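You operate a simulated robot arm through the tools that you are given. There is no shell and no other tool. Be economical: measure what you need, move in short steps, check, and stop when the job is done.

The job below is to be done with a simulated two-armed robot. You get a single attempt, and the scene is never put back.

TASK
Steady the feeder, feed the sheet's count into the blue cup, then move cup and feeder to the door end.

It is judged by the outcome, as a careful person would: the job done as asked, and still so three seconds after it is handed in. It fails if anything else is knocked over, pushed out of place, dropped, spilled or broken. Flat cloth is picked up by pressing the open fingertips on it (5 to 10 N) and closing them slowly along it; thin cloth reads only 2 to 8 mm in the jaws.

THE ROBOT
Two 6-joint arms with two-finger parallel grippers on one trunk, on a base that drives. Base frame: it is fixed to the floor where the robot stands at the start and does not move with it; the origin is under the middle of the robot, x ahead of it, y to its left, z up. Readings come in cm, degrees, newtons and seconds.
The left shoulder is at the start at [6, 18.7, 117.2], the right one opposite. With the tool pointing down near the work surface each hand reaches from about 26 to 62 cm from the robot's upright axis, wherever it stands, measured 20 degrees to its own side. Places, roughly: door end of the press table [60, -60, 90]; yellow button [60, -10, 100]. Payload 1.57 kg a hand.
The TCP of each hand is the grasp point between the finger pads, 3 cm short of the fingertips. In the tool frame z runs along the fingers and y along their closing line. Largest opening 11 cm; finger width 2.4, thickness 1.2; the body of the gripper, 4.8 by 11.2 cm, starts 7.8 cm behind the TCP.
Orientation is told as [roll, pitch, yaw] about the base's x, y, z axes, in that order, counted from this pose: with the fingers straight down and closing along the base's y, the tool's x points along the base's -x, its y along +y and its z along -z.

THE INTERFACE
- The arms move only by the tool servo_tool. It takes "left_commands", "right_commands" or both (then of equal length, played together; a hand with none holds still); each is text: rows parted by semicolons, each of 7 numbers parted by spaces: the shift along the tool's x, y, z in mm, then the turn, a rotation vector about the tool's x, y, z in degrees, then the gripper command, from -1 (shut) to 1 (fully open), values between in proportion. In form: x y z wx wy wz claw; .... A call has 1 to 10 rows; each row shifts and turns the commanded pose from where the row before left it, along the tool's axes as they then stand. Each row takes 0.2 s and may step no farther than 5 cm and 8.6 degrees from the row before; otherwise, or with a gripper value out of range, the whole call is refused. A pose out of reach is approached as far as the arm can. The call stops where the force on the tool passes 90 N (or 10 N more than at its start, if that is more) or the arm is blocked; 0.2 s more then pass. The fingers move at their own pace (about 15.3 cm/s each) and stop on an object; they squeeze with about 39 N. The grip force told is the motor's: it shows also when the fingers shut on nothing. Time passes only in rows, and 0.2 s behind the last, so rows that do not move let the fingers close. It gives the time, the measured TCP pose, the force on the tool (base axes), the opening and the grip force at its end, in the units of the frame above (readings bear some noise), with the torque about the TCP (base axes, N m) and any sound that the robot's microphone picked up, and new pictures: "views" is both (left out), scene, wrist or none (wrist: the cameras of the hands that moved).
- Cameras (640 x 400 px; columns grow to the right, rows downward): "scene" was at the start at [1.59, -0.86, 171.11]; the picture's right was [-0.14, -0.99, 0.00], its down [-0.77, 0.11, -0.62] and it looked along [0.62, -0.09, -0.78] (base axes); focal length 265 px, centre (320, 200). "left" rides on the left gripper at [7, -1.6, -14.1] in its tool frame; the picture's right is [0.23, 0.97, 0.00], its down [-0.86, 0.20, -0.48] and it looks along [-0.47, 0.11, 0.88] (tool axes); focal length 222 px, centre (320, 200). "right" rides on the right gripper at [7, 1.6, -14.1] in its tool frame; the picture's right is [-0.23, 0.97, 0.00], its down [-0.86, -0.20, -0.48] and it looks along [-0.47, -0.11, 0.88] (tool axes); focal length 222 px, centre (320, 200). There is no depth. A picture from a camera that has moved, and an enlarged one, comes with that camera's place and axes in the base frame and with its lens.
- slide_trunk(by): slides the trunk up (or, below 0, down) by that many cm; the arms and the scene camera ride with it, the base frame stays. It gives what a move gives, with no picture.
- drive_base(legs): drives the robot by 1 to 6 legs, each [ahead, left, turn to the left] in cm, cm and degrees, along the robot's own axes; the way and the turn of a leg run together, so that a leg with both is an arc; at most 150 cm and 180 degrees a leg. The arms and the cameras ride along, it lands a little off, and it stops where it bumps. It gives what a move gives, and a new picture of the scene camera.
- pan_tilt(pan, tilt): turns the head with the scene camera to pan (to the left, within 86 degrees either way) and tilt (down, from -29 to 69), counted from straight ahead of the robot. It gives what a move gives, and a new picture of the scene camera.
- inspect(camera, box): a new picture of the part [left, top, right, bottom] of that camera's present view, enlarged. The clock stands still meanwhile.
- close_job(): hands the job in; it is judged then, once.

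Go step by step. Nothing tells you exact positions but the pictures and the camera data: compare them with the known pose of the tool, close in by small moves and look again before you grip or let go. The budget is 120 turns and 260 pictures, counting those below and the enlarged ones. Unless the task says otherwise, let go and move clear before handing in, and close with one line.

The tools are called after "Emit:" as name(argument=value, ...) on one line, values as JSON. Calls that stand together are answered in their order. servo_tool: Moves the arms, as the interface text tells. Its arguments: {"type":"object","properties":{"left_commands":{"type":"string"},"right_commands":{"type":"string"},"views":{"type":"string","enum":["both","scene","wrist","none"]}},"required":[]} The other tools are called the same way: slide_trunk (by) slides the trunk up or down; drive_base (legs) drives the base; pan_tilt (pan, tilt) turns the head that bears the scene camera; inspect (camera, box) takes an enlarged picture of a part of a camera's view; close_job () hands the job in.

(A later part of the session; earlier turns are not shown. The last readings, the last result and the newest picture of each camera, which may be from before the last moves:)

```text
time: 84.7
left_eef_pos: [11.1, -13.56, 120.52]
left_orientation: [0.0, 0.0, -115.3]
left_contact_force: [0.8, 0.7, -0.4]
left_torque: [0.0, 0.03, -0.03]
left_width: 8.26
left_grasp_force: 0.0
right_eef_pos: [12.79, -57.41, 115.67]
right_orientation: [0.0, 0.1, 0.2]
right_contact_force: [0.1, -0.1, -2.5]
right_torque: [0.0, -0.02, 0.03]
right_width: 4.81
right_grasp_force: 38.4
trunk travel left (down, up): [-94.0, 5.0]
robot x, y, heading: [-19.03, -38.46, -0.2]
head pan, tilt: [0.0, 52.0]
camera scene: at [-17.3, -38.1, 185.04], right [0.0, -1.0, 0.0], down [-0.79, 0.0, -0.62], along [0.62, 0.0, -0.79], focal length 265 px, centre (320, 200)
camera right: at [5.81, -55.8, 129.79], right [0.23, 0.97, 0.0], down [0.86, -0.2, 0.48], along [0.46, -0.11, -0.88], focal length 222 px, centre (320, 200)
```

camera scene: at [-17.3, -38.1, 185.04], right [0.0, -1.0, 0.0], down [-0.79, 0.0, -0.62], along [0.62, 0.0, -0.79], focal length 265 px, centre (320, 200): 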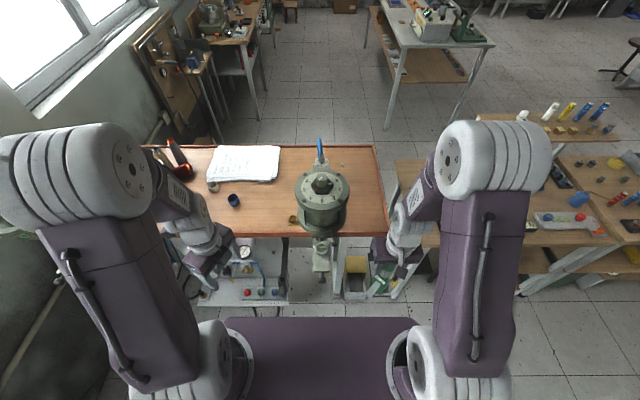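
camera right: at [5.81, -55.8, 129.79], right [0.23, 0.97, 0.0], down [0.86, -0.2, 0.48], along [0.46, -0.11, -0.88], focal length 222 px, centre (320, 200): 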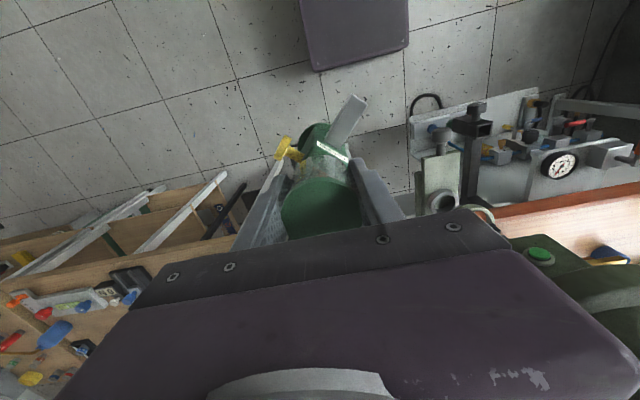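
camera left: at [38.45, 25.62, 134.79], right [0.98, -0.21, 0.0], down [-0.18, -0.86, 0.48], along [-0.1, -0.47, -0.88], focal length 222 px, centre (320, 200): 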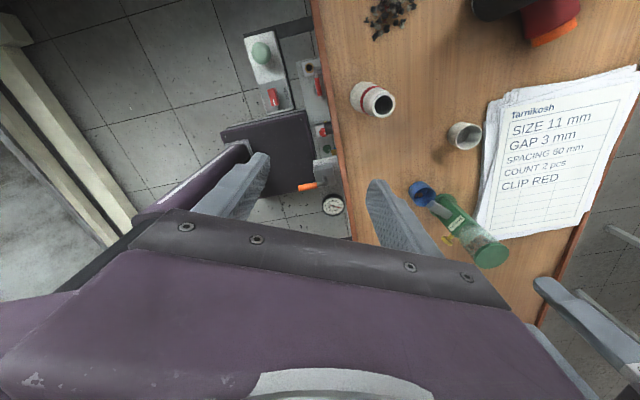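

The way ahead is free: I drive forward 16 cm, then extend the right arm over the strip beyond the press.

Emit:
drive_base(legs=[[16, 0, 0]])

Emit:
servo_tool(right_commands="-40 -2 0 0 0 0 -1;-45 -3 0 0 0 0 -1;-45 -3 0 0 0 0 -1;-45 -3 0 0 0 0 -1;0 0 0 0 0 0 -1")

```text
time: 86.1
left_eef_pos: [26.79, -13.66, 120.57]
left_orientation: [0.2, 0.0, -115.3]
left_contact_force: [-0.1, -0.5, 0.4]
left_torque: [-0.02, -0.05, 0.02]
left_width: 8.25
left_grasp_force: 0.0
right_eef_pos: [28.57, -57.4, 115.75]
right_orientation: [0.0, 0.0, -0.1]
right_contact_force: [0.3, -0.1, -3.3]
right_torque: [0.0, -0.01, 0.01]
right_width: 4.8
right_grasp_force: 38.6
trunk travel left (down, up): [-94.0, 5.0]
robot x, y, heading: [-2.48, -38.59, -0.2]
head pan, tilt: [0.0, 52.0]
camera scene: at [-1.7, -38.17, 185.05], right [0.0, -1.0, 0.0], down [-0.79, 0.0, -0.62], along [0.62, 0.0, -0.79], focal length 265 px, centre (320, 200)
```

scene: 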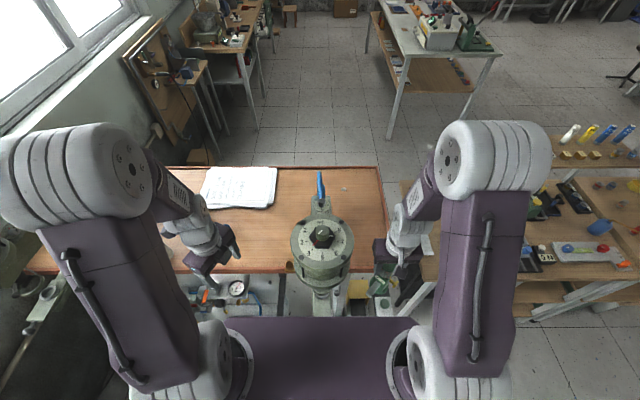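

```text
time: 87.3
left_eef_pos: [26.9, -13.81, 120.55]
left_orientation: [0.0, 0.1, -115.3]
left_contact_force: [0.2, -0.9, 0.1]
left_torque: [0.0, -0.03, 0.02]
left_width: 8.26
left_grasp_force: 0.1
right_eef_pos: [46.56, -57.93, 115.58]
right_orientation: [-0.1, 0.2, 0.0]
right_contact_force: [-0.1, -0.4, -2.2]
right_torque: [0.0, 0.01, 0.0]
right_width: 4.81
right_grasp_force: 38.6
trunk travel left (down, up): [-94.0, 5.0]
robot x, y, heading: [-2.65, -38.41, -0.3]
head pan, tilt: [0.0, 52.0]
camera scene: at [-1.28, -38.19, 185.04], right [0.0, -1.0, 0.0], down [-0.79, 0.0, -0.62], along [0.62, 0.0, -0.79], focal length 265 px, centre (320, 200)
camera right: at [39.64, -56.49, 129.79], right [0.23, 0.97, 0.0], down [0.86, -0.2, 0.48], along [0.46, -0.11, -0.88], focal length 222 px, centre (320, 200)
```

scene: 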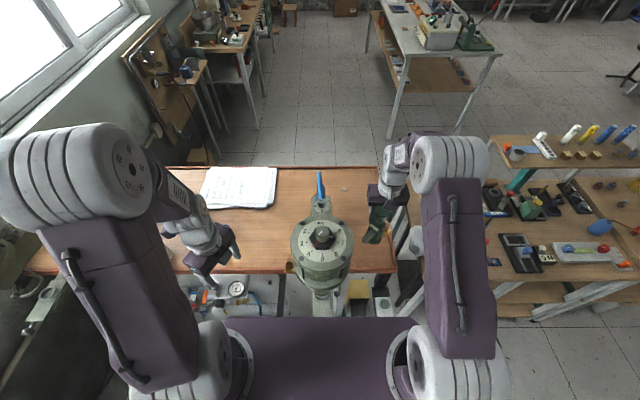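
right: 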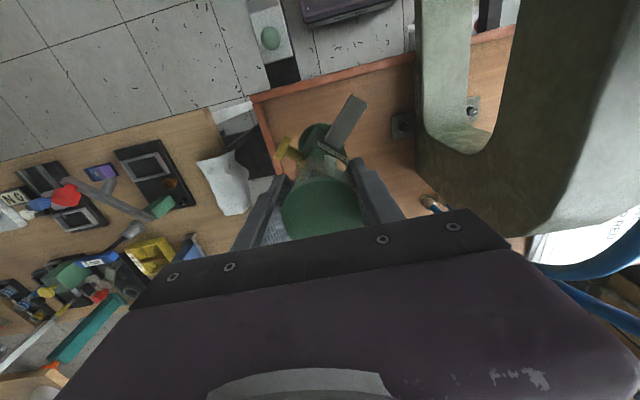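

The strip beyond the press is clear (table edge at y -67.4). I extend to about [57, -57.5] and lower to just above the surface.

Emit:
servo_tool(right_commands="-35 2 0 0 0 0 -1;-35 2 0 0 0 0 -1;-35 2 0 0 0 0 -1;0 0 40 0 0 0 -1;0 0 40 0 0 0 -1;0 0 20 0 0 0 -1;0 0 0 0 0 0 -1")

Emit:
inspect(camera="scene", box=[330, 140, 430, 270])

```text
time: 88.9
left_eef_pos: [27.1, -13.57, 120.55]
left_orientation: [0.0, 0.0, -115.3]
left_contact_force: [0.2, -0.2, 0.6]
left_torque: [-0.01, 0.0, 0.0]
left_width: 8.25
left_grasp_force: 0.2
right_eef_pos: [56.06, -57.87, 105.91]
right_orientation: [0.1, 0.1, 0.1]
right_contact_force: [-0.8, 0.1, -2.3]
right_torque: [0.0, 0.0, 0.02]
right_width: 4.8
right_grasp_force: 38.3
right hand out of reach, approached as far as the arm can: row 5, 6
trunk travel left (down, up): [-94.0, 5.0]
robot x, y, heading: [-2.79, -38.37, -0.5]
head pan, tilt: [0.0, 52.0]
camera scene: at [-1.16, -38.19, 185.04], right [0.0, -1.0, 0.0], down [-0.79, 0.0, -0.62], along [0.62, 0.0, -0.79], focal length 265 px, centre (320, 200)
camera right: at [49.1, -56.38, 119.92], right [0.23, 0.97, 0.0], down [0.86, -0.2, 0.48], along [0.46, -0.11, -0.88], focal length 222 px, centre (320, 200)
```

scene: 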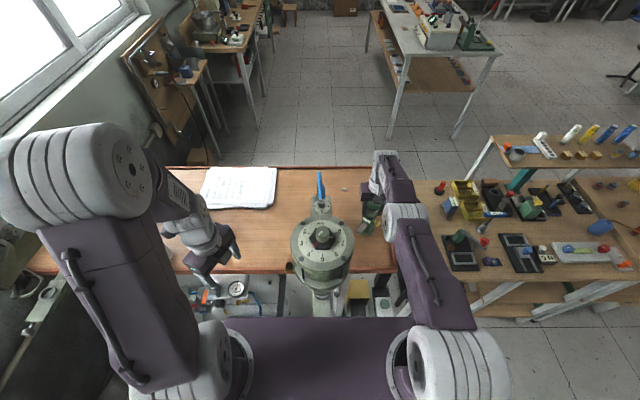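
right: 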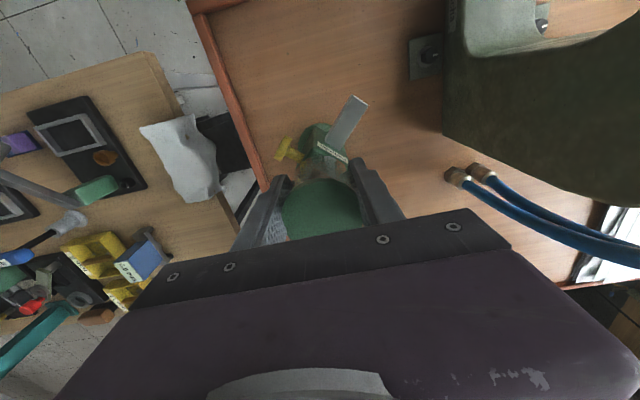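

```text
3.08 times, centred on (380, 205) of scene
camera zoom: at [-1.16, -38.19, 185.04], right [0.0, -1.0, 0.0], down [-0.79, 0.0, -0.62], along [0.62, 0.0, -0.79], focal length 815 px, centre (135, 185)
```

zoom: 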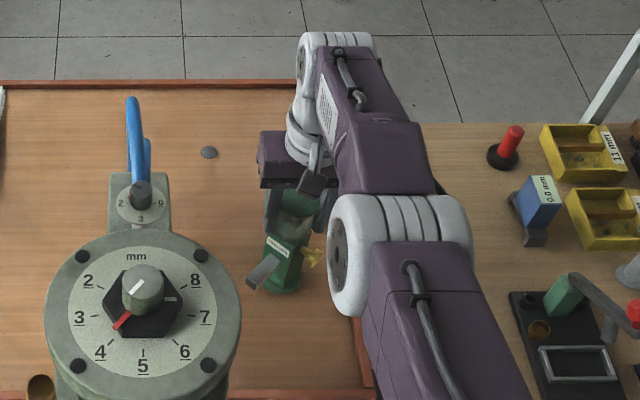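

The arm is at its limit, so I ease back 1.5 cm and lower the last centimetre onto the table, watching the force.

Emit:
servo_tool(right_commands="15 0 0 0 0 0 -1;0 0 4 0 0 0 -1;0 0 4 0 0 0 -1;0 0 0 0 0 0 -1", views="none")

```text
time: 89.9
left_eef_pos: [27.01, -13.66, 120.58]
left_orientation: [0.0, 0.0, -115.4]
left_contact_force: [-0.2, 1.2, 0.0]
left_torque: [0.01, 0.01, 0.0]
left_width: 8.26
left_grasp_force: 0.1
right_eef_pos: [55.65, -57.92, 104.8]
right_orientation: [0.0, 0.1, -0.1]
right_contact_force: [-1.2, -0.7, 7.4]
right_torque: [0.1, 0.11, 0.04]
right_width: 4.8
right_grasp_force: 39.3
right hand out of reach, approached as far as the arm can: row 1
trunk travel left (down, up): [-94.0, 5.0]
robot x, y, heading: [-2.94, -38.4, -0.1]
head pan, tilt: [0.0, 52.0]
```

The feeder is down on the table (7 N upward). I open slowly and rise straight up.

Emit:
servo_tool(right_commands="0 0 -1 0 0 0 -0.3;0 0 0 0 0 0 0;0 0 0 0 0 0 0.4;0 0 0 0 0 0 0.4;0 0 -30 0 0 0 0.4;0 0 -40 0 0 0 0.4;0 0 -40 0 0 0 0.4;40 0 0 0 0 0 0.4;45 0 0 0 0 0 0.4;45 0 0 0 0 0 0.4")

Emit:
inspect(camera="scene", box=[330, 140, 430, 270])

```text
time: 92.1
left_eef_pos: [27.16, -13.71, 120.51]
left_orientation: [0.1, -0.1, -115.2]
left_contact_force: [0.5, -0.4, 0.5]
left_torque: [-0.02, 0.01, 0.02]
left_width: 8.25
left_grasp_force: 0.0
right_eef_pos: [56.81, -57.74, 115.35]
right_orientation: [-0.1, 0.2, -0.1]
right_contact_force: [-1.0, 1.2, 0.2]
right_torque: [0.01, 0.02, 0.01]
right_width: 7.72
right_grasp_force: 0.1
right hand out of reach, approached as far as the arm can: row 5, 7, 8, 9, 10
trunk travel left (down, up): [-94.0, 5.0]
robot x, y, heading: [-2.74, -38.58, -0.4]
head pan, tilt: [0.0, 52.0]
camera scene: at [-1.24, -38.15, 185.04], right [0.0, -1.0, 0.0], down [-0.79, 0.0, -0.62], along [0.62, 0.0, -0.79], focal length 265 px, centre (320, 200)
camera right: at [49.86, -56.16, 129.54], right [0.23, 0.97, 0.0], down [0.86, -0.2, 0.47], along [0.46, -0.11, -0.88], focal length 222 px, centre (320, 200)
```

scene: 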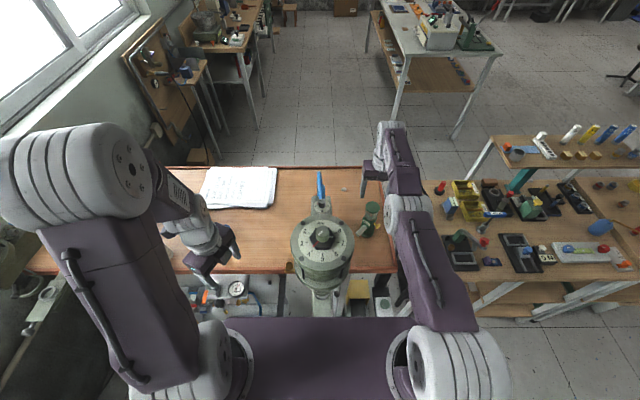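
right: 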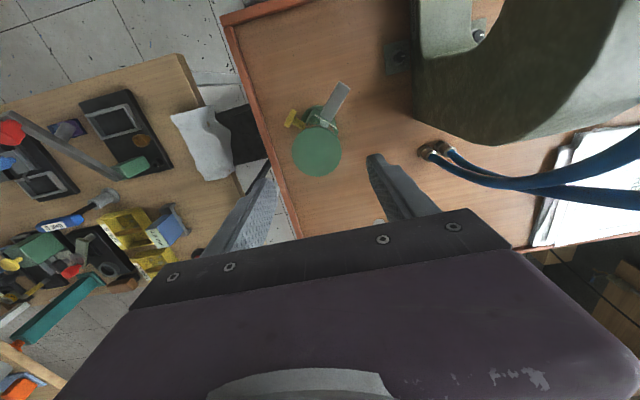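

```text
3.08 times, centred on (380, 205) of scene
camera zoom: at [-1.24, -38.15, 185.04], right [0.0, -1.0, 0.0], down [-0.79, 0.0, -0.62], along [0.62, 0.0, -0.79], focal length 815 px, centre (135, 185)
```

zoom: 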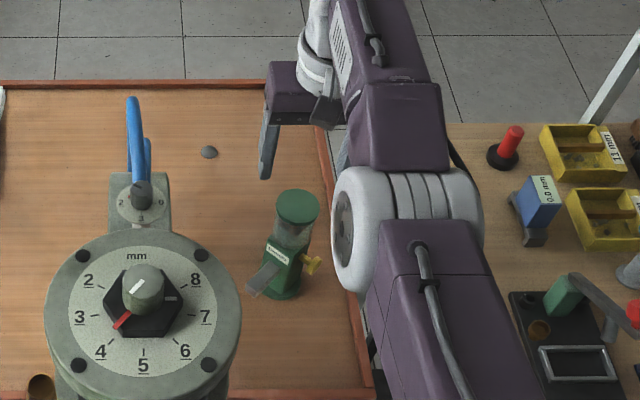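

The feeder stands upright at the door end. The hand is still stretched out above it, so I retract it more before driving.

Emit:
servo_tool(right_commands="45 0 0 0 0 0 0.4;45 0 0 0 0 0 0.4;45 0 0 0 0 0 0.4;45 0 0 0 0 0 0.4;0 0 0 0 0 0 0.4", views="scene")

```text
time: 93.3
left_eef_pos: [27.18, -13.74, 120.47]
left_orientation: [-0.1, 0.0, -115.3]
left_contact_force: [-0.1, 0.2, -0.7]
left_torque: [0.01, 0.01, 0.0]
left_width: 8.23
left_grasp_force: 0.1
right_eef_pos: [56.76, -57.63, 115.41]
right_orientation: [0.0, 0.2, 0.1]
right_contact_force: [0.1, 0.0, -0.1]
right_torque: [0.0, -0.01, -0.01]
right_width: 7.72
right_grasp_force: 0.2
right hand out of reach, approached as far as the arm can: row 1, 2, 3, 4
trunk travel left (down, up): [-94.0, 5.0]
robot x, y, heading: [-2.76, -38.72, -0.5]
head pan, tilt: [0.0, 52.0]
camera scene: at [-1.21, -38.17, 185.04], right [0.0, -1.0, 0.0], down [-0.79, 0.0, -0.62], along [0.62, 0.0, -0.79], focal length 265 px, centre (320, 200)
```

scene: 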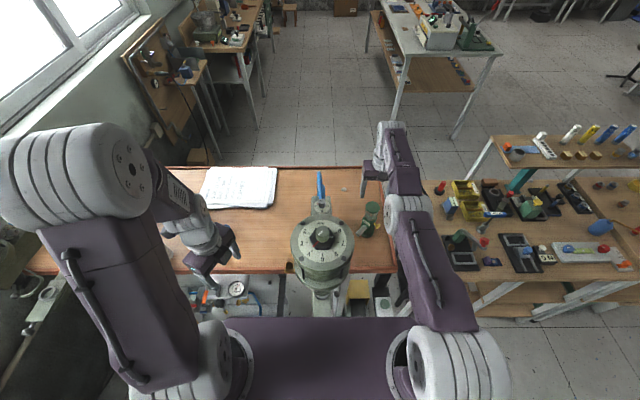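

The arm seems stuck near a singular stretch. I try a small step back to see whether it follows.

Emit:
servo_tool(right_commands="5 0 0 0 0 0 0.4;5 0 0 0 0 0 0.4;5 0 0 0 0 0 0.4", views="none")

Emit:
servo_tool(right_commands="0 10 0 0 0 0 0.4;0 10 0 0 0 0 0.4;0 0 0 0 0 0 0.4", views="none")

```text
time: 94.1
left_eef_pos: [27.08, -13.72, 120.61]
left_orientation: [0.0, -0.1, -115.2]
left_contact_force: [-0.2, 0.1, 0.0]
left_torque: [0.04, -0.02, -0.03]
left_width: 8.24
left_grasp_force: 0.1
right_eef_pos: [56.8, -57.65, 115.49]
right_orientation: [0.0, 0.3, 0.0]
right_contact_force: [-0.3, 0.0, -0.1]
right_torque: [0.0, -0.02, 0.01]
right_width: 7.71
right_grasp_force: 0.0
right hand out of reach, approached as far as the arm can: row 1, 2, 3
trunk travel left (down, up): [-94.0, 5.0]
robot x, y, heading: [-2.76, -38.35, -0.3]
head pan, tilt: [0.0, 52.0]
```

```text
time: 94.9
left_eef_pos: [27.22, -13.62, 120.45]
left_orientation: [0.0, 0.0, -115.3]
left_contact_force: [-0.3, 0.1, -0.3]
left_torque: [0.0, -0.04, 0.01]
left_width: 8.24
left_grasp_force: 0.0
right_eef_pos: [56.79, -55.7, 115.47]
right_orientation: [-0.1, 0.0, 0.1]
right_contact_force: [-0.1, 0.9, 0.4]
right_torque: [0.03, 0.0, 0.02]
right_width: 7.7
right_grasp_force: 0.1
trunk travel left (down, up): [-94.0, 5.0]
robot x, y, heading: [-2.69, -38.51, -0.6]
head pan, tilt: [0.0, 52.0]
```

Sideways moves work; only the radial direction is locked by the straight elbow. I break it by tilting the hand a little so the wrist comes back.

Emit:
servo_tool(right_commands="0 0 0 0 -6 0 0.4;0 0 0 0 -6 0 0.4;10 0 -5 0 0 0 0.4;20 0 -5 0 0 0 0.4;30 0 -5 0 0 0 0.4;40 0 -5 0 0 0 0.4", views="none")

```text
time: 96.3
left_eef_pos: [27.16, -13.76, 120.56]
left_orientation: [-0.1, -0.1, -115.3]
left_contact_force: [-0.6, -0.5, 0.4]
left_torque: [-0.01, 0.0, 0.0]
left_width: 8.24
left_grasp_force: 0.1
right_eef_pos: [61.77, -55.37, 115.06]
right_orientation: [0.0, -11.7, -0.1]
right_contact_force: [0.2, 0.6, -0.8]
right_torque: [0.0, 0.02, -0.01]
right_width: 7.69
right_grasp_force: 0.0
right hand out of reach, approached as far as the arm can: row 1, 2, 3, 4, 5, 6
trunk travel left (down, up): [-94.0, 5.0]
robot x, y, heading: [-2.61, -38.34, -0.4]
head pan, tilt: [0.0, 52.0]
```

The elbow is still straight. I let the arm swing upward along its arc, which is clear of everything, to bring it out of the stretch.

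Emit:
servo_tool(right_commands="0 0 -40 0 6 0 0.4;15 0 -40 0 6 0 0.4;20 0 -40 0 0 0 0.4;20 0 -40 0 0 0 0.4;20 0 -40 0 0 0 0.4;20 0 -40 0 0 0 0.4", views="scene")

```text
time: 97.7
left_eef_pos: [26.89, -13.54, 120.54]
left_orientation: [0.1, -0.1, -115.2]
left_contact_force: [0.0, 0.4, -0.8]
left_torque: [0.03, 0.02, 0.0]
left_width: 8.26
left_grasp_force: 0.0
right_eef_pos: [52.92, -55.02, 136.49]
right_orientation: [-0.2, 0.3, 0.0]
right_contact_force: [-0.7, -0.6, 0.6]
right_torque: [0.02, -0.03, 0.0]
right_width: 7.69
right_grasp_force: 0.1
right hand out of reach, approached as far as the arm can: row 1, 2, 3, 4, 5, 6
trunk travel left (down, up): [-94.0, 5.0]
robot x, y, heading: [-2.79, -38.23, -0.4]
head pan, tilt: [0.0, 52.0]
camera scene: at [-1.31, -38.13, 185.04], right [0.0, -1.0, 0.0], down [-0.79, 0.0, -0.62], along [0.62, 0.0, -0.79], focal length 265 px, centre (320, 200)
```

scene: 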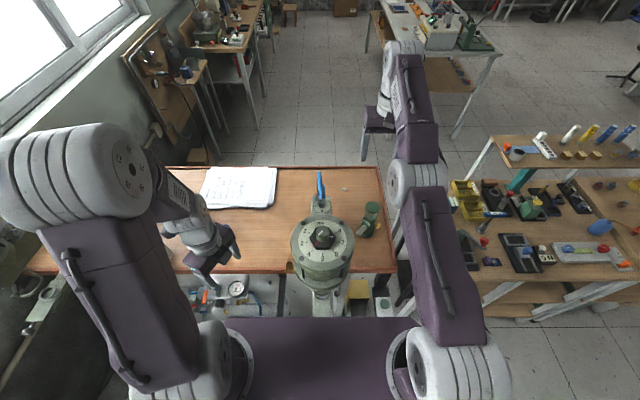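

I swing the arm outward to the right along its arc and then back in, which should let the elbow bend again.

Emit:
servo_tool(right_commands="10 -40 0 0 0 0 0.4;10 -40 0 0 0 0 0.4;10 -40 0 0 0 0 0.4;10 -40 0 0 0 0 0.4;20 30 0 0 0 0 0.4;30 30 0 0 0 0 0.4;30 30 0 0 0 0 0.4;30 20 0 0 0 0 0.4", views="none")

```text
time: 99.5
left_eef_pos: [27.16, -13.64, 120.38]
left_orientation: [0.1, -0.1, -115.3]
left_contact_force: [0.1, 0.0, 0.4]
left_torque: [-0.02, 0.04, 0.01]
left_width: 8.24
left_grasp_force: 0.1
right_eef_pos: [51.18, -51.33, 140.52]
right_orientation: [-0.1, 0.3, 0.0]
right_contact_force: [-0.6, -0.3, -0.4]
right_torque: [0.02, 0.01, 0.01]
right_width: 7.73
right_grasp_force: 0.1
right hand out of reach, approached as far as the arm can: row 1, 2, 3, 4, 5, 6, 7, 8
trunk travel left (down, up): [-94.0, 5.0]
robot x, y, heading: [-2.84, -38.43, -0.2]
head pan, tilt: [0.0, 52.0]
```

Still locked; I try pure sideways moves: first left along the arc, then back right.

Emit:
servo_tool(right_commands="0 0 -30 0 0 0 0.4;0 -45 0 0 0 0 0.4;0 -45 0 0 0 0 0.4;0 -45 0 0 0 0 0.4;0 -45 0 0 0 0 0.4;0 45 0 0 0 0 0.4;0 45 0 0 0 0 0.4;0 45 0 0 0 0 0.4", views="scene")

```text
time: 101.3
left_eef_pos: [26.96, -13.6, 120.55]
left_orientation: [0.0, -0.1, -115.3]
left_contact_force: [-1.0, 1.1, 1.0]
left_torque: [-0.01, -0.01, 0.0]
left_width: 8.23
left_grasp_force: 0.1
right_eef_pos: [50.14, -56.27, 141.92]
right_orientation: [-0.1, 0.0, 0.1]
right_contact_force: [-1.0, 0.2, -0.2]
right_torque: [-0.04, -0.01, 0.05]
right_width: 7.7
right_grasp_force: 0.2
right hand out of reach, approached as far as the arm can: row 1, 4, 5, 6
trunk travel left (down, up): [-94.0, 5.0]
robot x, y, heading: [-2.94, -38.26, -0.3]
head pan, tilt: [0.0, 52.0]
camera scene: at [-1.49, -38.01, 185.04], right [0.0, -1.0, 0.0], down [-0.79, 0.0, -0.62], along [0.62, 0.0, -0.79], focal length 265 px, centre (320, 200)
```

scene: 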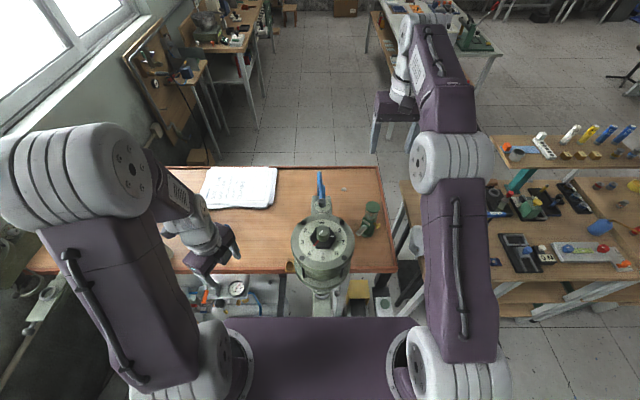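

The elbow is bent again. I draw the hand in, then drive back and left to fetch the cup.

Emit:
servo_tool(right_commands="40 0 0 0 0 0 0.4;45 0 0 0 0 0 0.4;45 0 0 0 0 0 0.4;45 0 0 0 0 0 0.4;30 0 0 0 0 0 0.4", views="none")

Emit:
drive_base(legs=[[-17, 0, 0.3], [0, 32, 0], [22, 0, 0]])

Emit:
inspect(camera="scene", box=[280, 190, 370, 290])

```text
time: 102.5
left_eef_pos: [26.82, -13.62, 120.66]
left_orientation: [0.2, 0.1, -115.3]
left_contact_force: [0.4, -0.5, -0.1]
left_torque: [-0.01, -0.01, 0.01]
left_width: 8.26
left_grasp_force: 0.1
right_eef_pos: [29.29, -56.42, 142.06]
right_orientation: [-0.1, 0.1, 0.0]
right_contact_force: [-0.5, 1.3, 0.5]
right_torque: [-0.01, 0.0, 0.01]
right_width: 7.67
right_grasp_force: 0.1
trunk travel left (down, up): [-94.0, 5.0]
robot x, y, heading: [-2.93, -38.58, -0.6]
head pan, tilt: [0.0, 52.0]
```

```text
time: 107.0
left_eef_pos: [31.35, 18.46, 120.62]
left_orientation: [0.2, 0.1, -115.2]
left_contact_force: [0.0, -0.7, -0.5]
left_torque: [0.02, -0.05, -0.01]
left_width: 8.3
left_grasp_force: 0.0
right_eef_pos: [33.93, -24.36, 142.15]
right_orientation: [0.0, -0.1, 0.3]
right_contact_force: [0.5, 0.0, 0.1]
right_torque: [0.0, -0.06, -0.01]
right_width: 7.69
right_grasp_force: 0.1
trunk travel left (down, up): [-94.0, 5.0]
robot x, y, heading: [2.08, -6.01, 0.0]
head pan, tilt: [0.0, 52.0]
camera scene: at [2.81, -6.09, 185.05], right [0.0, -1.0, 0.0], down [-0.79, 0.0, -0.62], along [0.62, 0.0, -0.79], focal length 265 px, centre (320, 200)
```

scene: 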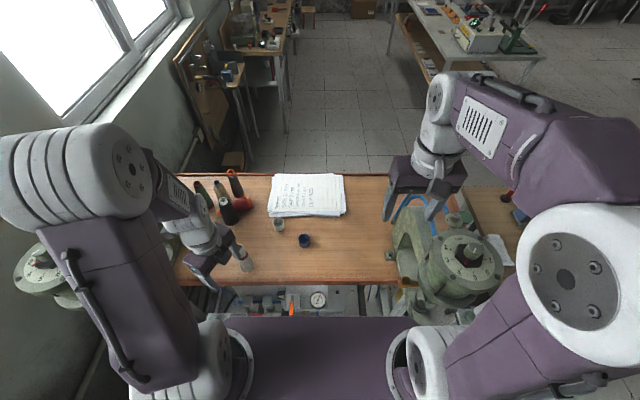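

```text
4.00 times, centred on (325, 240) of scene
camera zoom: at [2.81, -6.09, 185.05], right [0.0, -1.0, 0.0], down [-0.79, 0.0, -0.62], along [0.62, 0.0, -0.79], focal length 1059 px, centre (300, 40)
```

zoom: 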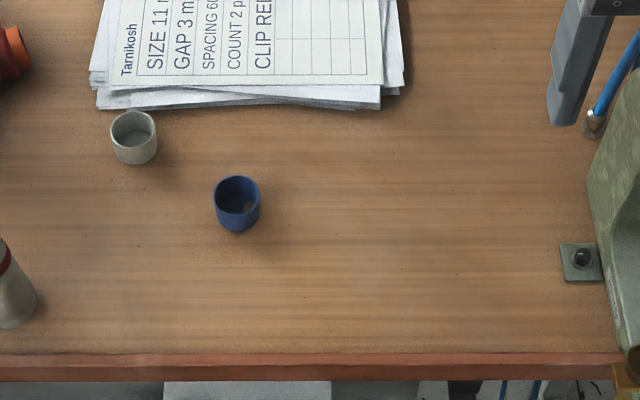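

The cup with its two clips stands at about [54.7, 0]. I shift the base a little left and nearer, and lower the trunk 8 cm so the right arm is not stretched.

Emit:
drive_base(legs=[[0, 9, 0], [3, 0, 0]])

Emit:
slide_trunk(by=-8)

Emit:
servo_tool(right_commands="-40 25 10 0 0 0 0.4;-40 25 15 0 0 0 0.4;-40 25 15 0 0 0 0.4;-40 25 15 0 0 0 0.4;-20 25 40 0 0 0 0.4;0 15 40 0 0 0 0.4;0 0 0 0 0 0 0.4")

Emit:
inspect(camera="right", box=[220, 80, 420, 240])

```text
time: 108.5
left_eef_pos: [34.12, 27.71, 120.59]
left_orientation: [0.4, 0.0, -115.2]
left_contact_force: [-0.5, 0.1, 0.8]
left_torque: [0.01, -0.07, 0.0]
left_width: 8.27
left_grasp_force: 0.1
right_eef_pos: [36.4, -15.16, 142.15]
right_orientation: [-0.1, -0.2, 0.0]
right_contact_force: [-1.4, -0.7, 0.2]
right_torque: [0.0, -0.12, 0.0]
right_width: 7.69
right_grasp_force: 0.1
trunk travel left (down, up): [-94.0, 5.0]
robot x, y, heading: [4.4, 2.74, -0.4]
head pan, tilt: [0.0, 52.0]
camera scene: at [5.36, 3.21, 185.05], right [0.0, -1.0, 0.0], down [-0.78, 0.0, -0.62], along [0.62, 0.0, -0.78], focal length 265 px, centre (320, 200)
```

scene: 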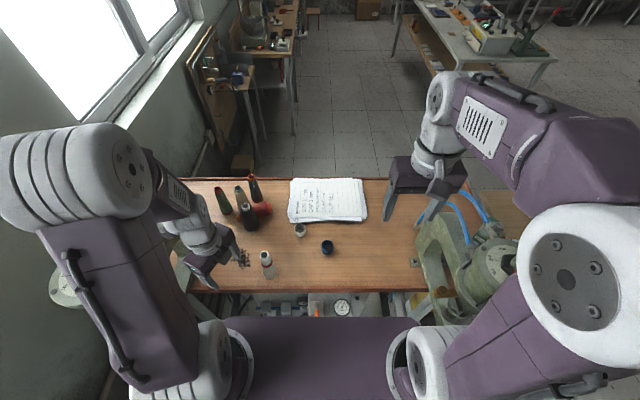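

```text
time: 109.7
left_eef_pos: [34.7, 27.52, 112.45]
left_orientation: [0.1, -0.1, -115.3]
left_contact_force: [-0.4, 0.0, 0.2]
left_torque: [-0.01, -0.01, -0.01]
left_width: 8.28
left_grasp_force: 0.0
right_eef_pos: [37.35, -15.12, 133.99]
right_orientation: [-0.1, 0.1, 0.0]
right_contact_force: [-0.1, 0.6, -0.1]
right_torque: [-0.04, 0.01, 0.0]
right_width: 7.7
right_grasp_force: 0.1
trunk travel left (down, up): [-86.0, 13.0]
robot x, y, heading: [5.03, 2.94, -0.2]
head pan, tilt: [0.0, 52.0]
```

```text
refused: row 5 steps farther than a row can; nothing moved
```

```text
2.50 times, centred on (320, 160) of right
camera zoom: at [30.39, -13.58, 148.12], right [0.23, 0.97, 0.0], down [0.86, -0.2, 0.48], along [0.46, -0.11, -0.88], focal length 555 px, centre (320, 300)
```

zoom: 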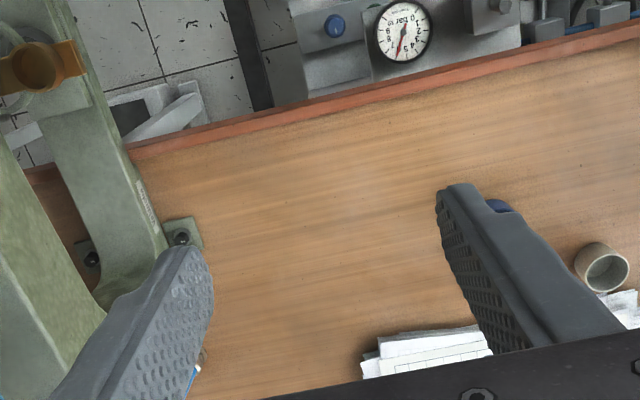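

I bring the right hand over the cup with shorter rows.

Emit:
servo_tool(right_commands="-29 25 30 0 0 0 0.4;-29 25 30 0 0 0 0.4;-29 25 30 0 0 0 0.4;-29 25 30 0 0 0 0.4;-29 25 30 0 0 0 0.4;-29 25 30 0 0 0 0.4;0 0 0 0 0 0 0.4")

Emit:
inspect(camera="right", box=[220, 60, 420, 220])

```text
time: 111.3
left_eef_pos: [34.8, 27.47, 112.52]
left_orientation: [0.1, 0.0, -115.2]
left_contact_force: [0.6, -0.3, -0.4]
left_torque: [0.02, -0.04, -0.03]
left_width: 8.24
left_grasp_force: 0.1
right_eef_pos: [54.75, -0.29, 116.02]
right_orientation: [0.0, 0.1, 0.0]
right_contact_force: [0.1, 0.0, 0.1]
right_torque: [-0.02, -0.01, -0.03]
right_width: 7.69
right_grasp_force: 0.0
trunk travel left (down, up): [-86.0, 13.0]
robot x, y, heading: [4.52, 2.93, -0.3]
head pan, tilt: [0.0, 52.0]
camera scene: at [6.37, 2.97, 177.04], right [0.0, -1.0, 0.0], down [-0.79, 0.0, -0.62], along [0.62, 0.0, -0.79], focal length 265 px, centre (320, 200)
camera right: at [47.83, 1.23, 130.09], right [0.23, 0.97, 0.0], down [0.86, -0.2, 0.48], along [0.46, -0.11, -0.88], focal length 222 px, centre (320, 200)
```

scene: 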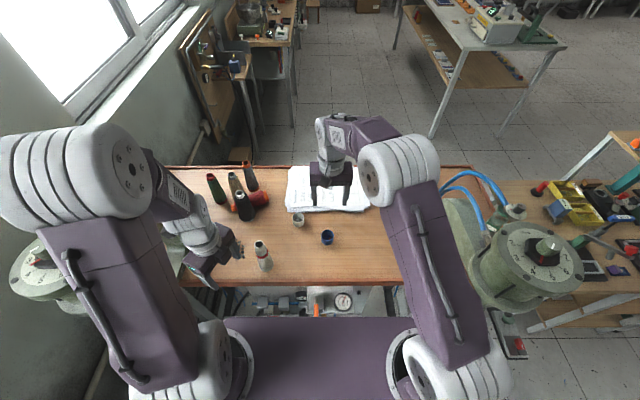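
right: 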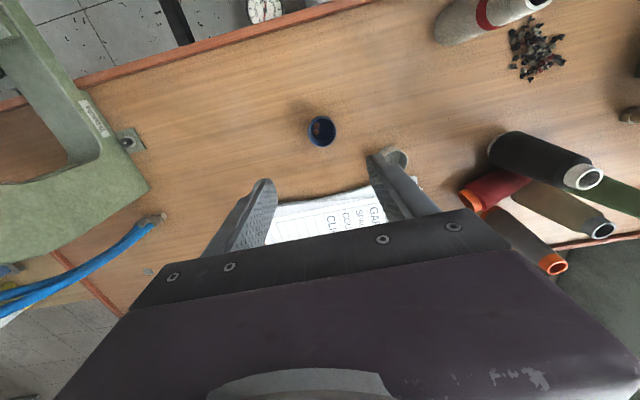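

```text
2.50 times, centred on (320, 140) of right
camera zoom: at [47.83, 1.23, 130.09], right [0.23, 0.97, 0.0], down [0.86, -0.2, 0.48], along [0.46, -0.11, -0.88], focal length 555 px, centre (320, 350)
```

zoom: 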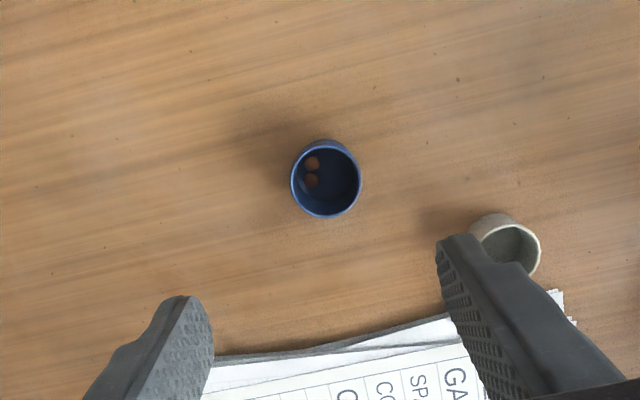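

Both clips are clearly visible in the cup, which is centred under the hand at [54.75, -0.1]. I lower and grip it.

Emit:
servo_tool(right_commands="0 2 45 0 0 0 0.4;0 0 45 0 0 0 0.4;0 0 45 0 0 0 0.4;0 0 45 0 0 0 0.4;0 0 32 0 0 0 0.4;0 0 8 0 0 0 0.4;0 0 0 0 0 0 0;0 0 0 0 0 0 -0.2;0 0 0 0 0 0 -1;0 0 0 0 0 0 -1")

```text
time: 113.5
left_eef_pos: [34.74, 27.61, 112.51]
left_orientation: [0.0, -0.1, -115.3]
left_contact_force: [-0.2, -0.3, 0.2]
left_torque: [0.0, 0.0, -0.01]
left_width: 8.26
left_grasp_force: 0.0
right_eef_pos: [54.55, 0.17, 94.01]
right_orientation: [-0.2, 0.1, 0.0]
right_contact_force: [0.7, -0.9, -0.7]
right_torque: [0.0, -0.02, 0.0]
right_width: 4.55
right_grasp_force: 39.2
trunk travel left (down, up): [-86.0, 13.0]
robot x, y, heading: [4.58, 2.77, -0.4]
head pan, tilt: [0.0, 52.0]
camera scene: at [6.46, 3.04, 177.04], right [0.0, -1.0, 0.0], down [-0.79, 0.0, -0.62], along [0.62, 0.0, -0.79], focal length 265 px, centre (320, 200)
camera right: at [47.65, 1.7, 108.11], right [0.23, 0.97, 0.0], down [0.86, -0.2, 0.48], along [0.46, -0.11, -0.88], focal length 222 px, centre (320, 200)
```

scene: 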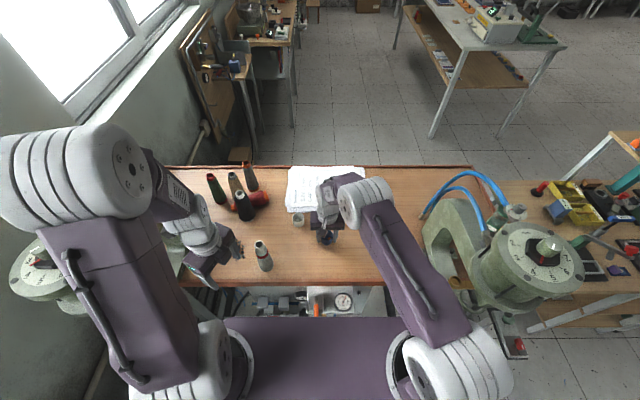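
right: 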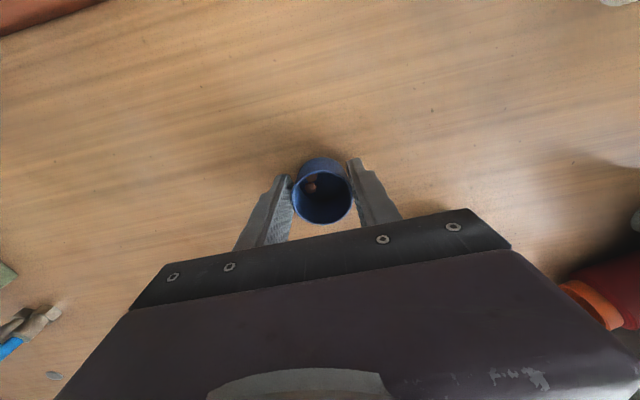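

Cup gripped. I lift it 14 cm and draw it in, then drive back and right as before.

Emit:
servo_tool(right_commands="0 0 -20 0 0 0 -1;0 0 -40 0 0 0 -1;0 0 -40 0 0 0 -1;0 0 -40 0 0 0 -1;35 -16 0 0 0 0 -1;40 -16 0 0 0 0 -1;40 -16 0 0 0 0 -1;40 -16 0 0 0 0 -1;30 -16 0 0 0 0 -1;0 0 0 0 0 0 -1")

Emit:
drive_base(legs=[[-23, 0, 0.4], [0, -41, 0]])

```text
time: 115.7
left_eef_pos: [34.79, 27.62, 112.49]
left_orientation: [0.0, -0.1, -115.2]
left_contact_force: [-0.2, -0.3, 0.5]
left_torque: [0.03, -0.01, -0.01]
left_width: 8.23
left_grasp_force: 0.1
right_eef_pos: [36.51, -8.09, 107.87]
right_orientation: [-0.1, 0.1, 0.0]
right_contact_force: [-0.5, -0.8, -0.2]
right_torque: [-0.01, 0.01, -0.03]
right_width: 4.51
right_grasp_force: 38.5
trunk travel left (down, up): [-86.0, 13.0]
robot x, y, heading: [5.09, 2.91, -0.4]
head pan, tilt: [0.0, 52.0]
camera scene: at [6.53, 3.08, 177.04], right [0.0, -1.0, 0.0], down [-0.79, 0.0, -0.62], along [0.62, 0.0, -0.79], focal length 265 px, centre (320, 200)
camera right: at [29.58, -6.57, 121.92], right [0.23, 0.97, 0.0], down [0.86, -0.2, 0.48], along [0.46, -0.11, -0.88], focal length 222 px, centre (320, 200)
```

scene: 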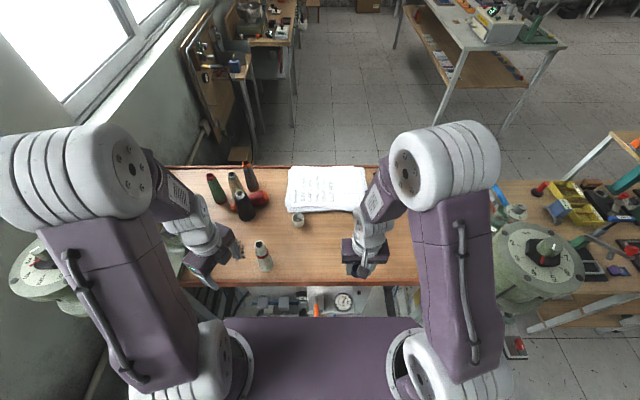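
right: 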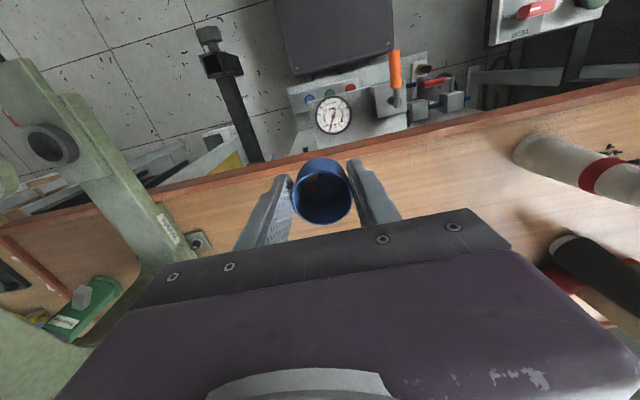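

```text
time: 119.6
left_eef_pos: [11.53, -13.79, 112.51]
left_orientation: [0.1, -0.2, -115.2]
left_contact_force: [-0.2, 0.5, 0.1]
left_torque: [-0.03, -0.01, 0.01]
left_width: 8.25
left_grasp_force: 0.0
right_eef_pos: [13.34, -49.59, 107.83]
right_orientation: [-0.2, 0.1, 0.1]
right_contact_force: [0.6, -0.1, 0.1]
right_torque: [-0.01, 0.02, 0.02]
right_width: 4.54
right_grasp_force: 38.9
trunk travel left (down, up): [-86.0, 13.0]
robot x, y, heading: [-18.18, -38.82, -0.3]
head pan, tilt: [0.0, 52.0]
camera scene: at [-16.77, -38.24, 177.04], right [0.0, -1.0, 0.0], down [-0.79, 0.0, -0.62], along [0.62, 0.0, -0.79], focal length 265 px, centre (320, 200)
```

scene: 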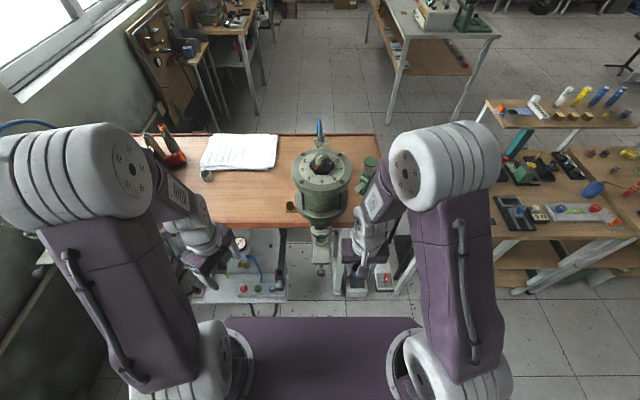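

The cup is safe in hand. I move it outward to line up with the strip, then drive forward again.

Emit:
servo_tool(right_commands="0 -30 0 0 0 0 -1;0 -30 0 0 0 0 -1;0 -30 0 0 0 0 -1;0 0 0 0 0 0 -1", views="none")

Emit:
drive_base(legs=[[16, 0, 0.3]])

Emit:
inspect(camera="scene", box=[330, 140, 430, 270])

Emit:
inspect(camera="right", box=[160, 60, 480, 260])

```text
time: 120.6
left_eef_pos: [11.63, -13.92, 112.49]
left_orientation: [0.0, -0.1, -115.2]
left_contact_force: [0.5, 0.4, -1.3]
left_torque: [-0.05, 0.01, -0.02]
left_width: 8.26
left_grasp_force: 0.1
right_eef_pos: [13.53, -58.66, 107.87]
right_orientation: [-0.1, 0.1, 0.3]
right_contact_force: [0.0, -0.3, -1.0]
right_torque: [0.01, -0.01, -0.02]
right_width: 4.53
right_grasp_force: 39.1
trunk travel left (down, up): [-86.0, 13.0]
robot x, y, heading: [-18.47, -38.59, -0.3]
head pan, tilt: [0.0, 52.0]
```

```text
time: 122.0
left_eef_pos: [26.78, -13.59, 112.65]
left_orientation: [0.3, 0.0, -114.7]
left_contact_force: [0.4, -0.3, 0.6]
left_torque: [0.01, -0.01, -0.01]
left_width: 8.26
left_grasp_force: 0.1
right_eef_pos: [29.26, -58.37, 107.98]
right_orientation: [-0.1, 0.0, 0.7]
right_contact_force: [-0.6, -0.2, 0.0]
right_torque: [0.0, -0.02, 0.01]
right_width: 4.52
right_grasp_force: 39.0
trunk travel left (down, up): [-86.0, 13.0]
robot x, y, heading: [-2.34, -38.46, 0.3]
head pan, tilt: [0.0, 52.0]
camera scene: at [-1.4, -38.42, 177.05], right [0.01, -1.0, 0.0], down [-0.79, 0.0, -0.62], along [0.62, 0.0, -0.79], focal length 265 px, centre (320, 200)
```

scene: 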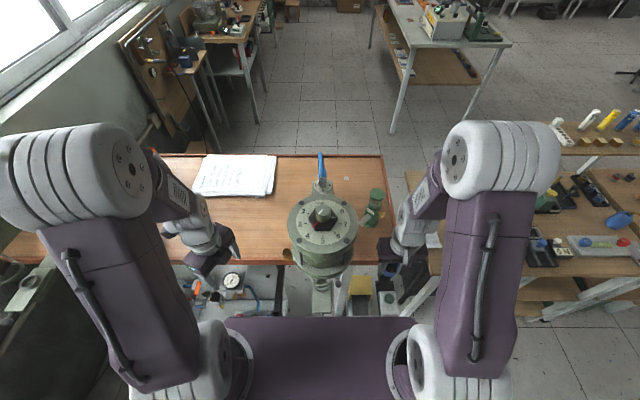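

```text
3.08 times, centred on (380, 205) of scene
camera zoom: at [-1.4, -38.42, 177.05], right [0.01, -1.0, 0.0], down [-0.79, 0.0, -0.62], along [0.62, 0.0, -0.79], focal length 815 px, centre (135, 185)
```

zoom: 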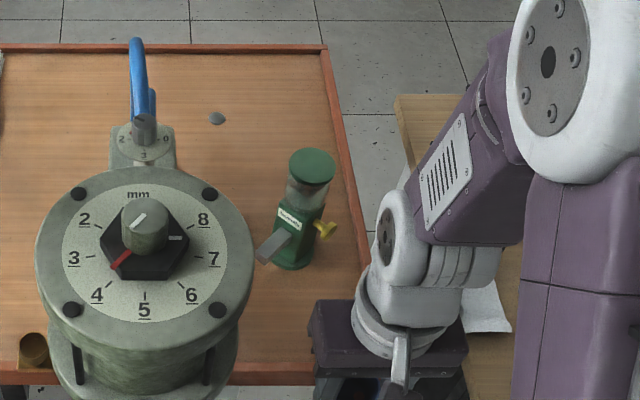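

```text
2.00 times, centred on (320, 160) of right
camera zoom: at [22.2, -56.9, 122.09], right [0.22, 0.98, 0.0], down [0.86, -0.19, 0.48], along [0.47, -0.1, -0.88], focal length 444 px, centre (320, 280)
```

zoom: 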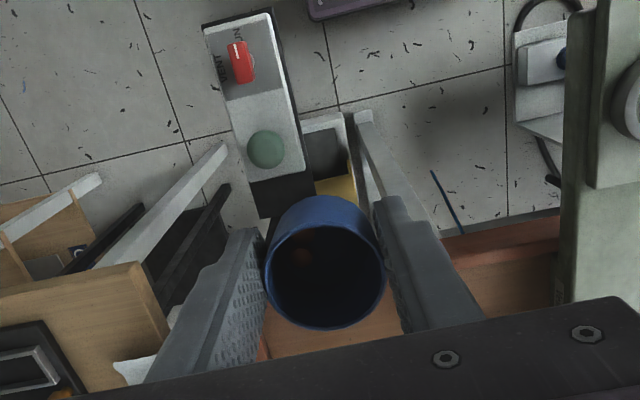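

The feeder stands firm at the door end. I extend the cup to about [46.5, -60], in front of it, and lower it close to the table.

Emit:
servo_tool(right_commands="-43 -4 0 0 0 0 -1;-43 -4 0 0 0 0 -1;-43 -4 0 0 0 0 -1;-43 -4 0 0 0 0 -1;0 0 40 0 0 0 -1;0 0 40 0 0 0 -1;0 0 40 0 0 0 -1;0 0 8 0 0 0 -1;0 0 0 0 0 0 -1")

Emit:
inspect(camera="right", box=[160, 60, 480, 260])

```text
time: 124.0
left_eef_pos: [27.06, -13.64, 112.46]
left_orientation: [0.0, -0.2, -114.7]
left_contact_force: [-0.8, 0.8, 0.2]
left_torque: [-0.02, 0.0, -0.01]
left_width: 8.28
left_grasp_force: 0.0
right_eef_pos: [46.58, -59.66, 94.9]
right_orientation: [-0.1, 0.2, 0.7]
right_contact_force: [-0.3, -0.4, -0.1]
right_torque: [-0.02, 0.03, 0.01]
right_width: 4.52
right_grasp_force: 39.2
trunk travel left (down, up): [-86.0, 13.0]
robot x, y, heading: [-2.67, -38.75, 0.4]
head pan, tilt: [0.0, 52.0]
camera scene: at [-0.99, -38.42, 177.04], right [0.01, -1.0, 0.0], down [-0.79, 0.0, -0.62], along [0.62, 0.0, -0.79], focal length 265 px, centre (320, 200)
camera right: at [39.61, -58.33, 109.04], right [0.22, 0.98, 0.0], down [0.86, -0.19, 0.48], along [0.47, -0.1, -0.88], focal length 222 px, centre (320, 200)
```

scene: 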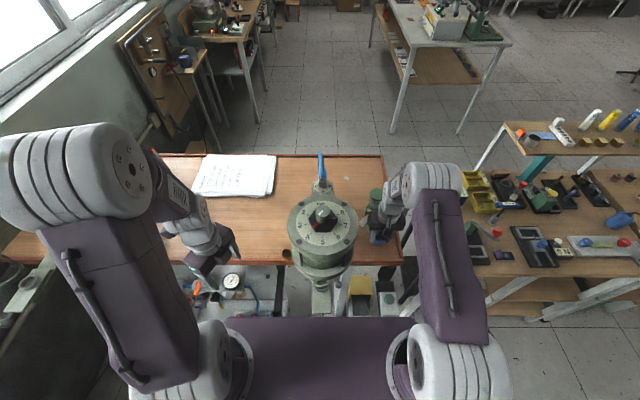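
right: 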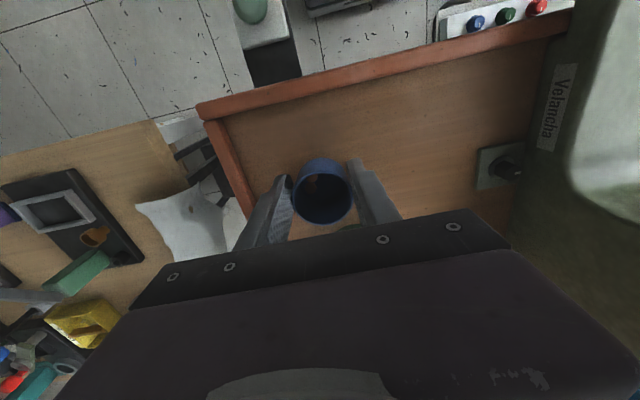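

```text
2.00 times, centred on (320, 160) of right
camera zoom: at [39.61, -58.33, 109.04], right [0.22, 0.98, 0.0], down [0.86, -0.19, 0.48], along [0.47, -0.1, -0.88], focal length 444 px, centre (320, 280)
```

zoom: 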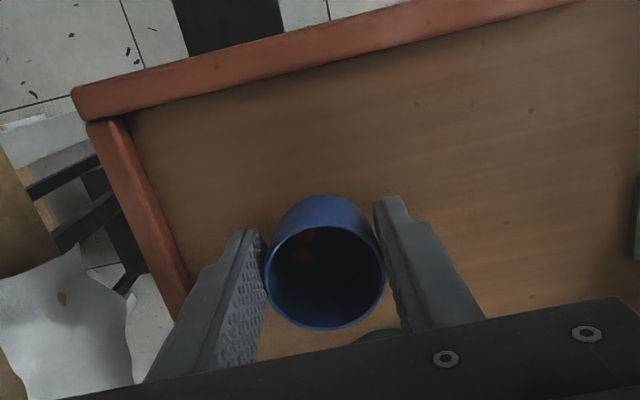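

The cup is over clear table. I lower it the last 9 mm and check the force.

Emit:
servo_tool(right_commands="0 0 5 0 0 0 -1;0 0 3 0 0 0 -1;0 0 2 0 0 0 -1;0 0 0 0 0 0 -1", views="none")

```text
time: 125.0
left_eef_pos: [27.01, -13.6, 112.52]
left_orientation: [0.0, -0.1, -114.7]
left_contact_force: [-0.2, -0.6, 0.9]
left_torque: [-0.01, 0.0, -0.03]
left_width: 8.25
left_grasp_force: 0.0
right_eef_pos: [46.65, -59.66, 94.1]
right_orientation: [-0.1, 0.1, 0.7]
right_contact_force: [0.0, -0.2, 2.7]
right_torque: [-0.04, -0.04, -0.01]
right_width: 4.52
right_grasp_force: 38.9
trunk travel left (down, up): [-86.0, 13.0]
robot x, y, heading: [-2.72, -38.26, 0.4]
head pan, tilt: [0.0, 52.0]
```

The cup is on the table. I open gently, rise straight up and draw back.

Emit:
servo_tool(right_commands="0 0 0 0 0 0 -0.2;0 0 0 0 0 0 0;0 0 0 0 0 0 0.2;0 0 0 0 0 0 0.2;0 0 -30 0 0 0 0.2;0 0 -45 0 0 0 0.2;0 0 -45 0 0 0 0.2;0 0 -45 0 0 0 0.2;40 0 0 0 0 0 0.2;45 0 0 0 0 0 0.2")

Emit:
inspect(camera="scene", box=[340, 160, 420, 270])

Emit:
inspect(camera="right", box=[160, 60, 480, 260])

```text
time: 127.2
left_eef_pos: [26.89, -13.78, 112.62]
left_orientation: [0.1, 0.0, -114.7]
left_contact_force: [0.4, 0.1, 0.9]
left_torque: [-0.01, -0.01, -0.01]
left_width: 8.26
left_grasp_force: 0.0
right_eef_pos: [38.18, -59.85, 110.72]
right_orientation: [0.0, 0.0, 0.7]
right_contact_force: [0.7, 0.8, -0.3]
right_torque: [0.01, -0.01, 0.02]
right_width: 6.58
right_grasp_force: 0.1
trunk travel left (down, up): [-86.0, 13.0]
robot x, y, heading: [-2.92, -38.73, 0.3]
head pan, tilt: [0.0, 52.0]
camera scene: at [-1.21, -38.45, 177.04], right [0.01, -1.0, 0.0], down [-0.79, 0.0, -0.62], along [0.62, 0.0, -0.79], focal length 265 px, centre (320, 200)
camera right: at [31.15, -58.47, 124.81], right [0.22, 0.98, 0.0], down [0.86, -0.19, 0.48], along [0.47, -0.1, -0.88], focal length 222 px, centre (320, 200)
```

scene: 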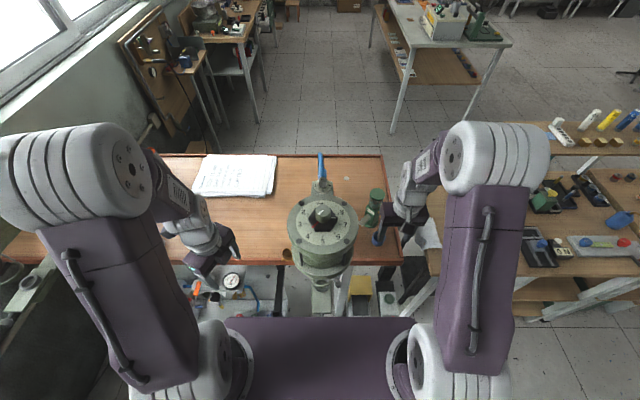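
right: 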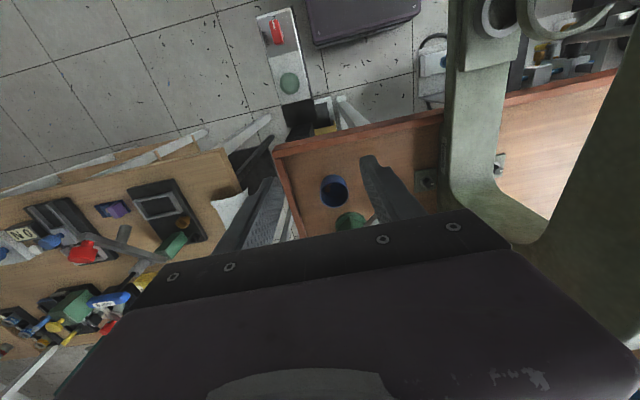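

```text
3.64 times, centred on (380, 215) of scene
camera zoom: at [-1.21, -38.45, 177.04], right [0.01, -1.0, 0.0], down [-0.79, 0.0, -0.62], along [0.62, 0.0, -0.79], focal length 963 px, centre (102, 146)
```

zoom: 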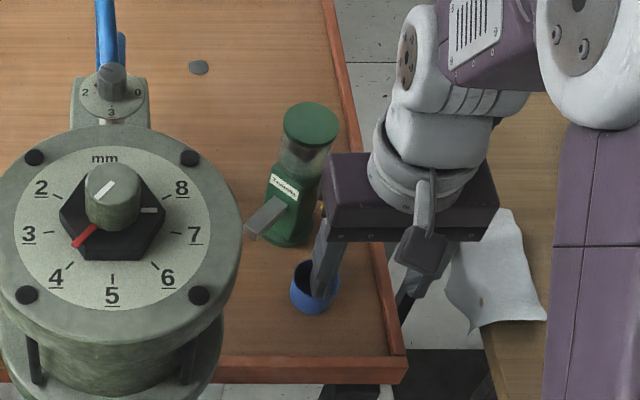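

```text
2.00 times, centred on (320, 160) of right
camera zoom: at [31.15, -58.47, 124.81], right [0.22, 0.98, 0.0], down [0.86, -0.19, 0.48], along [0.47, -0.1, -0.88], focal length 444 px, centre (320, 280)
```

zoom: 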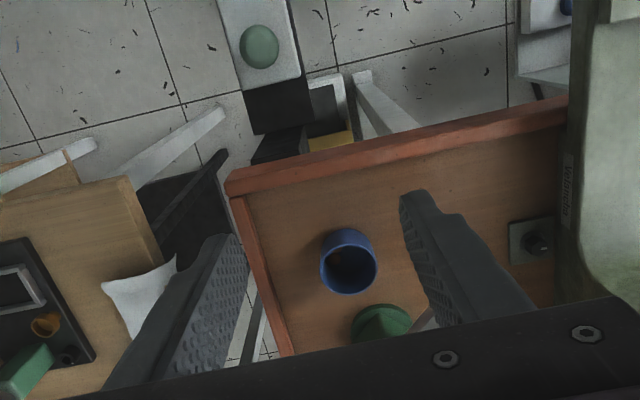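

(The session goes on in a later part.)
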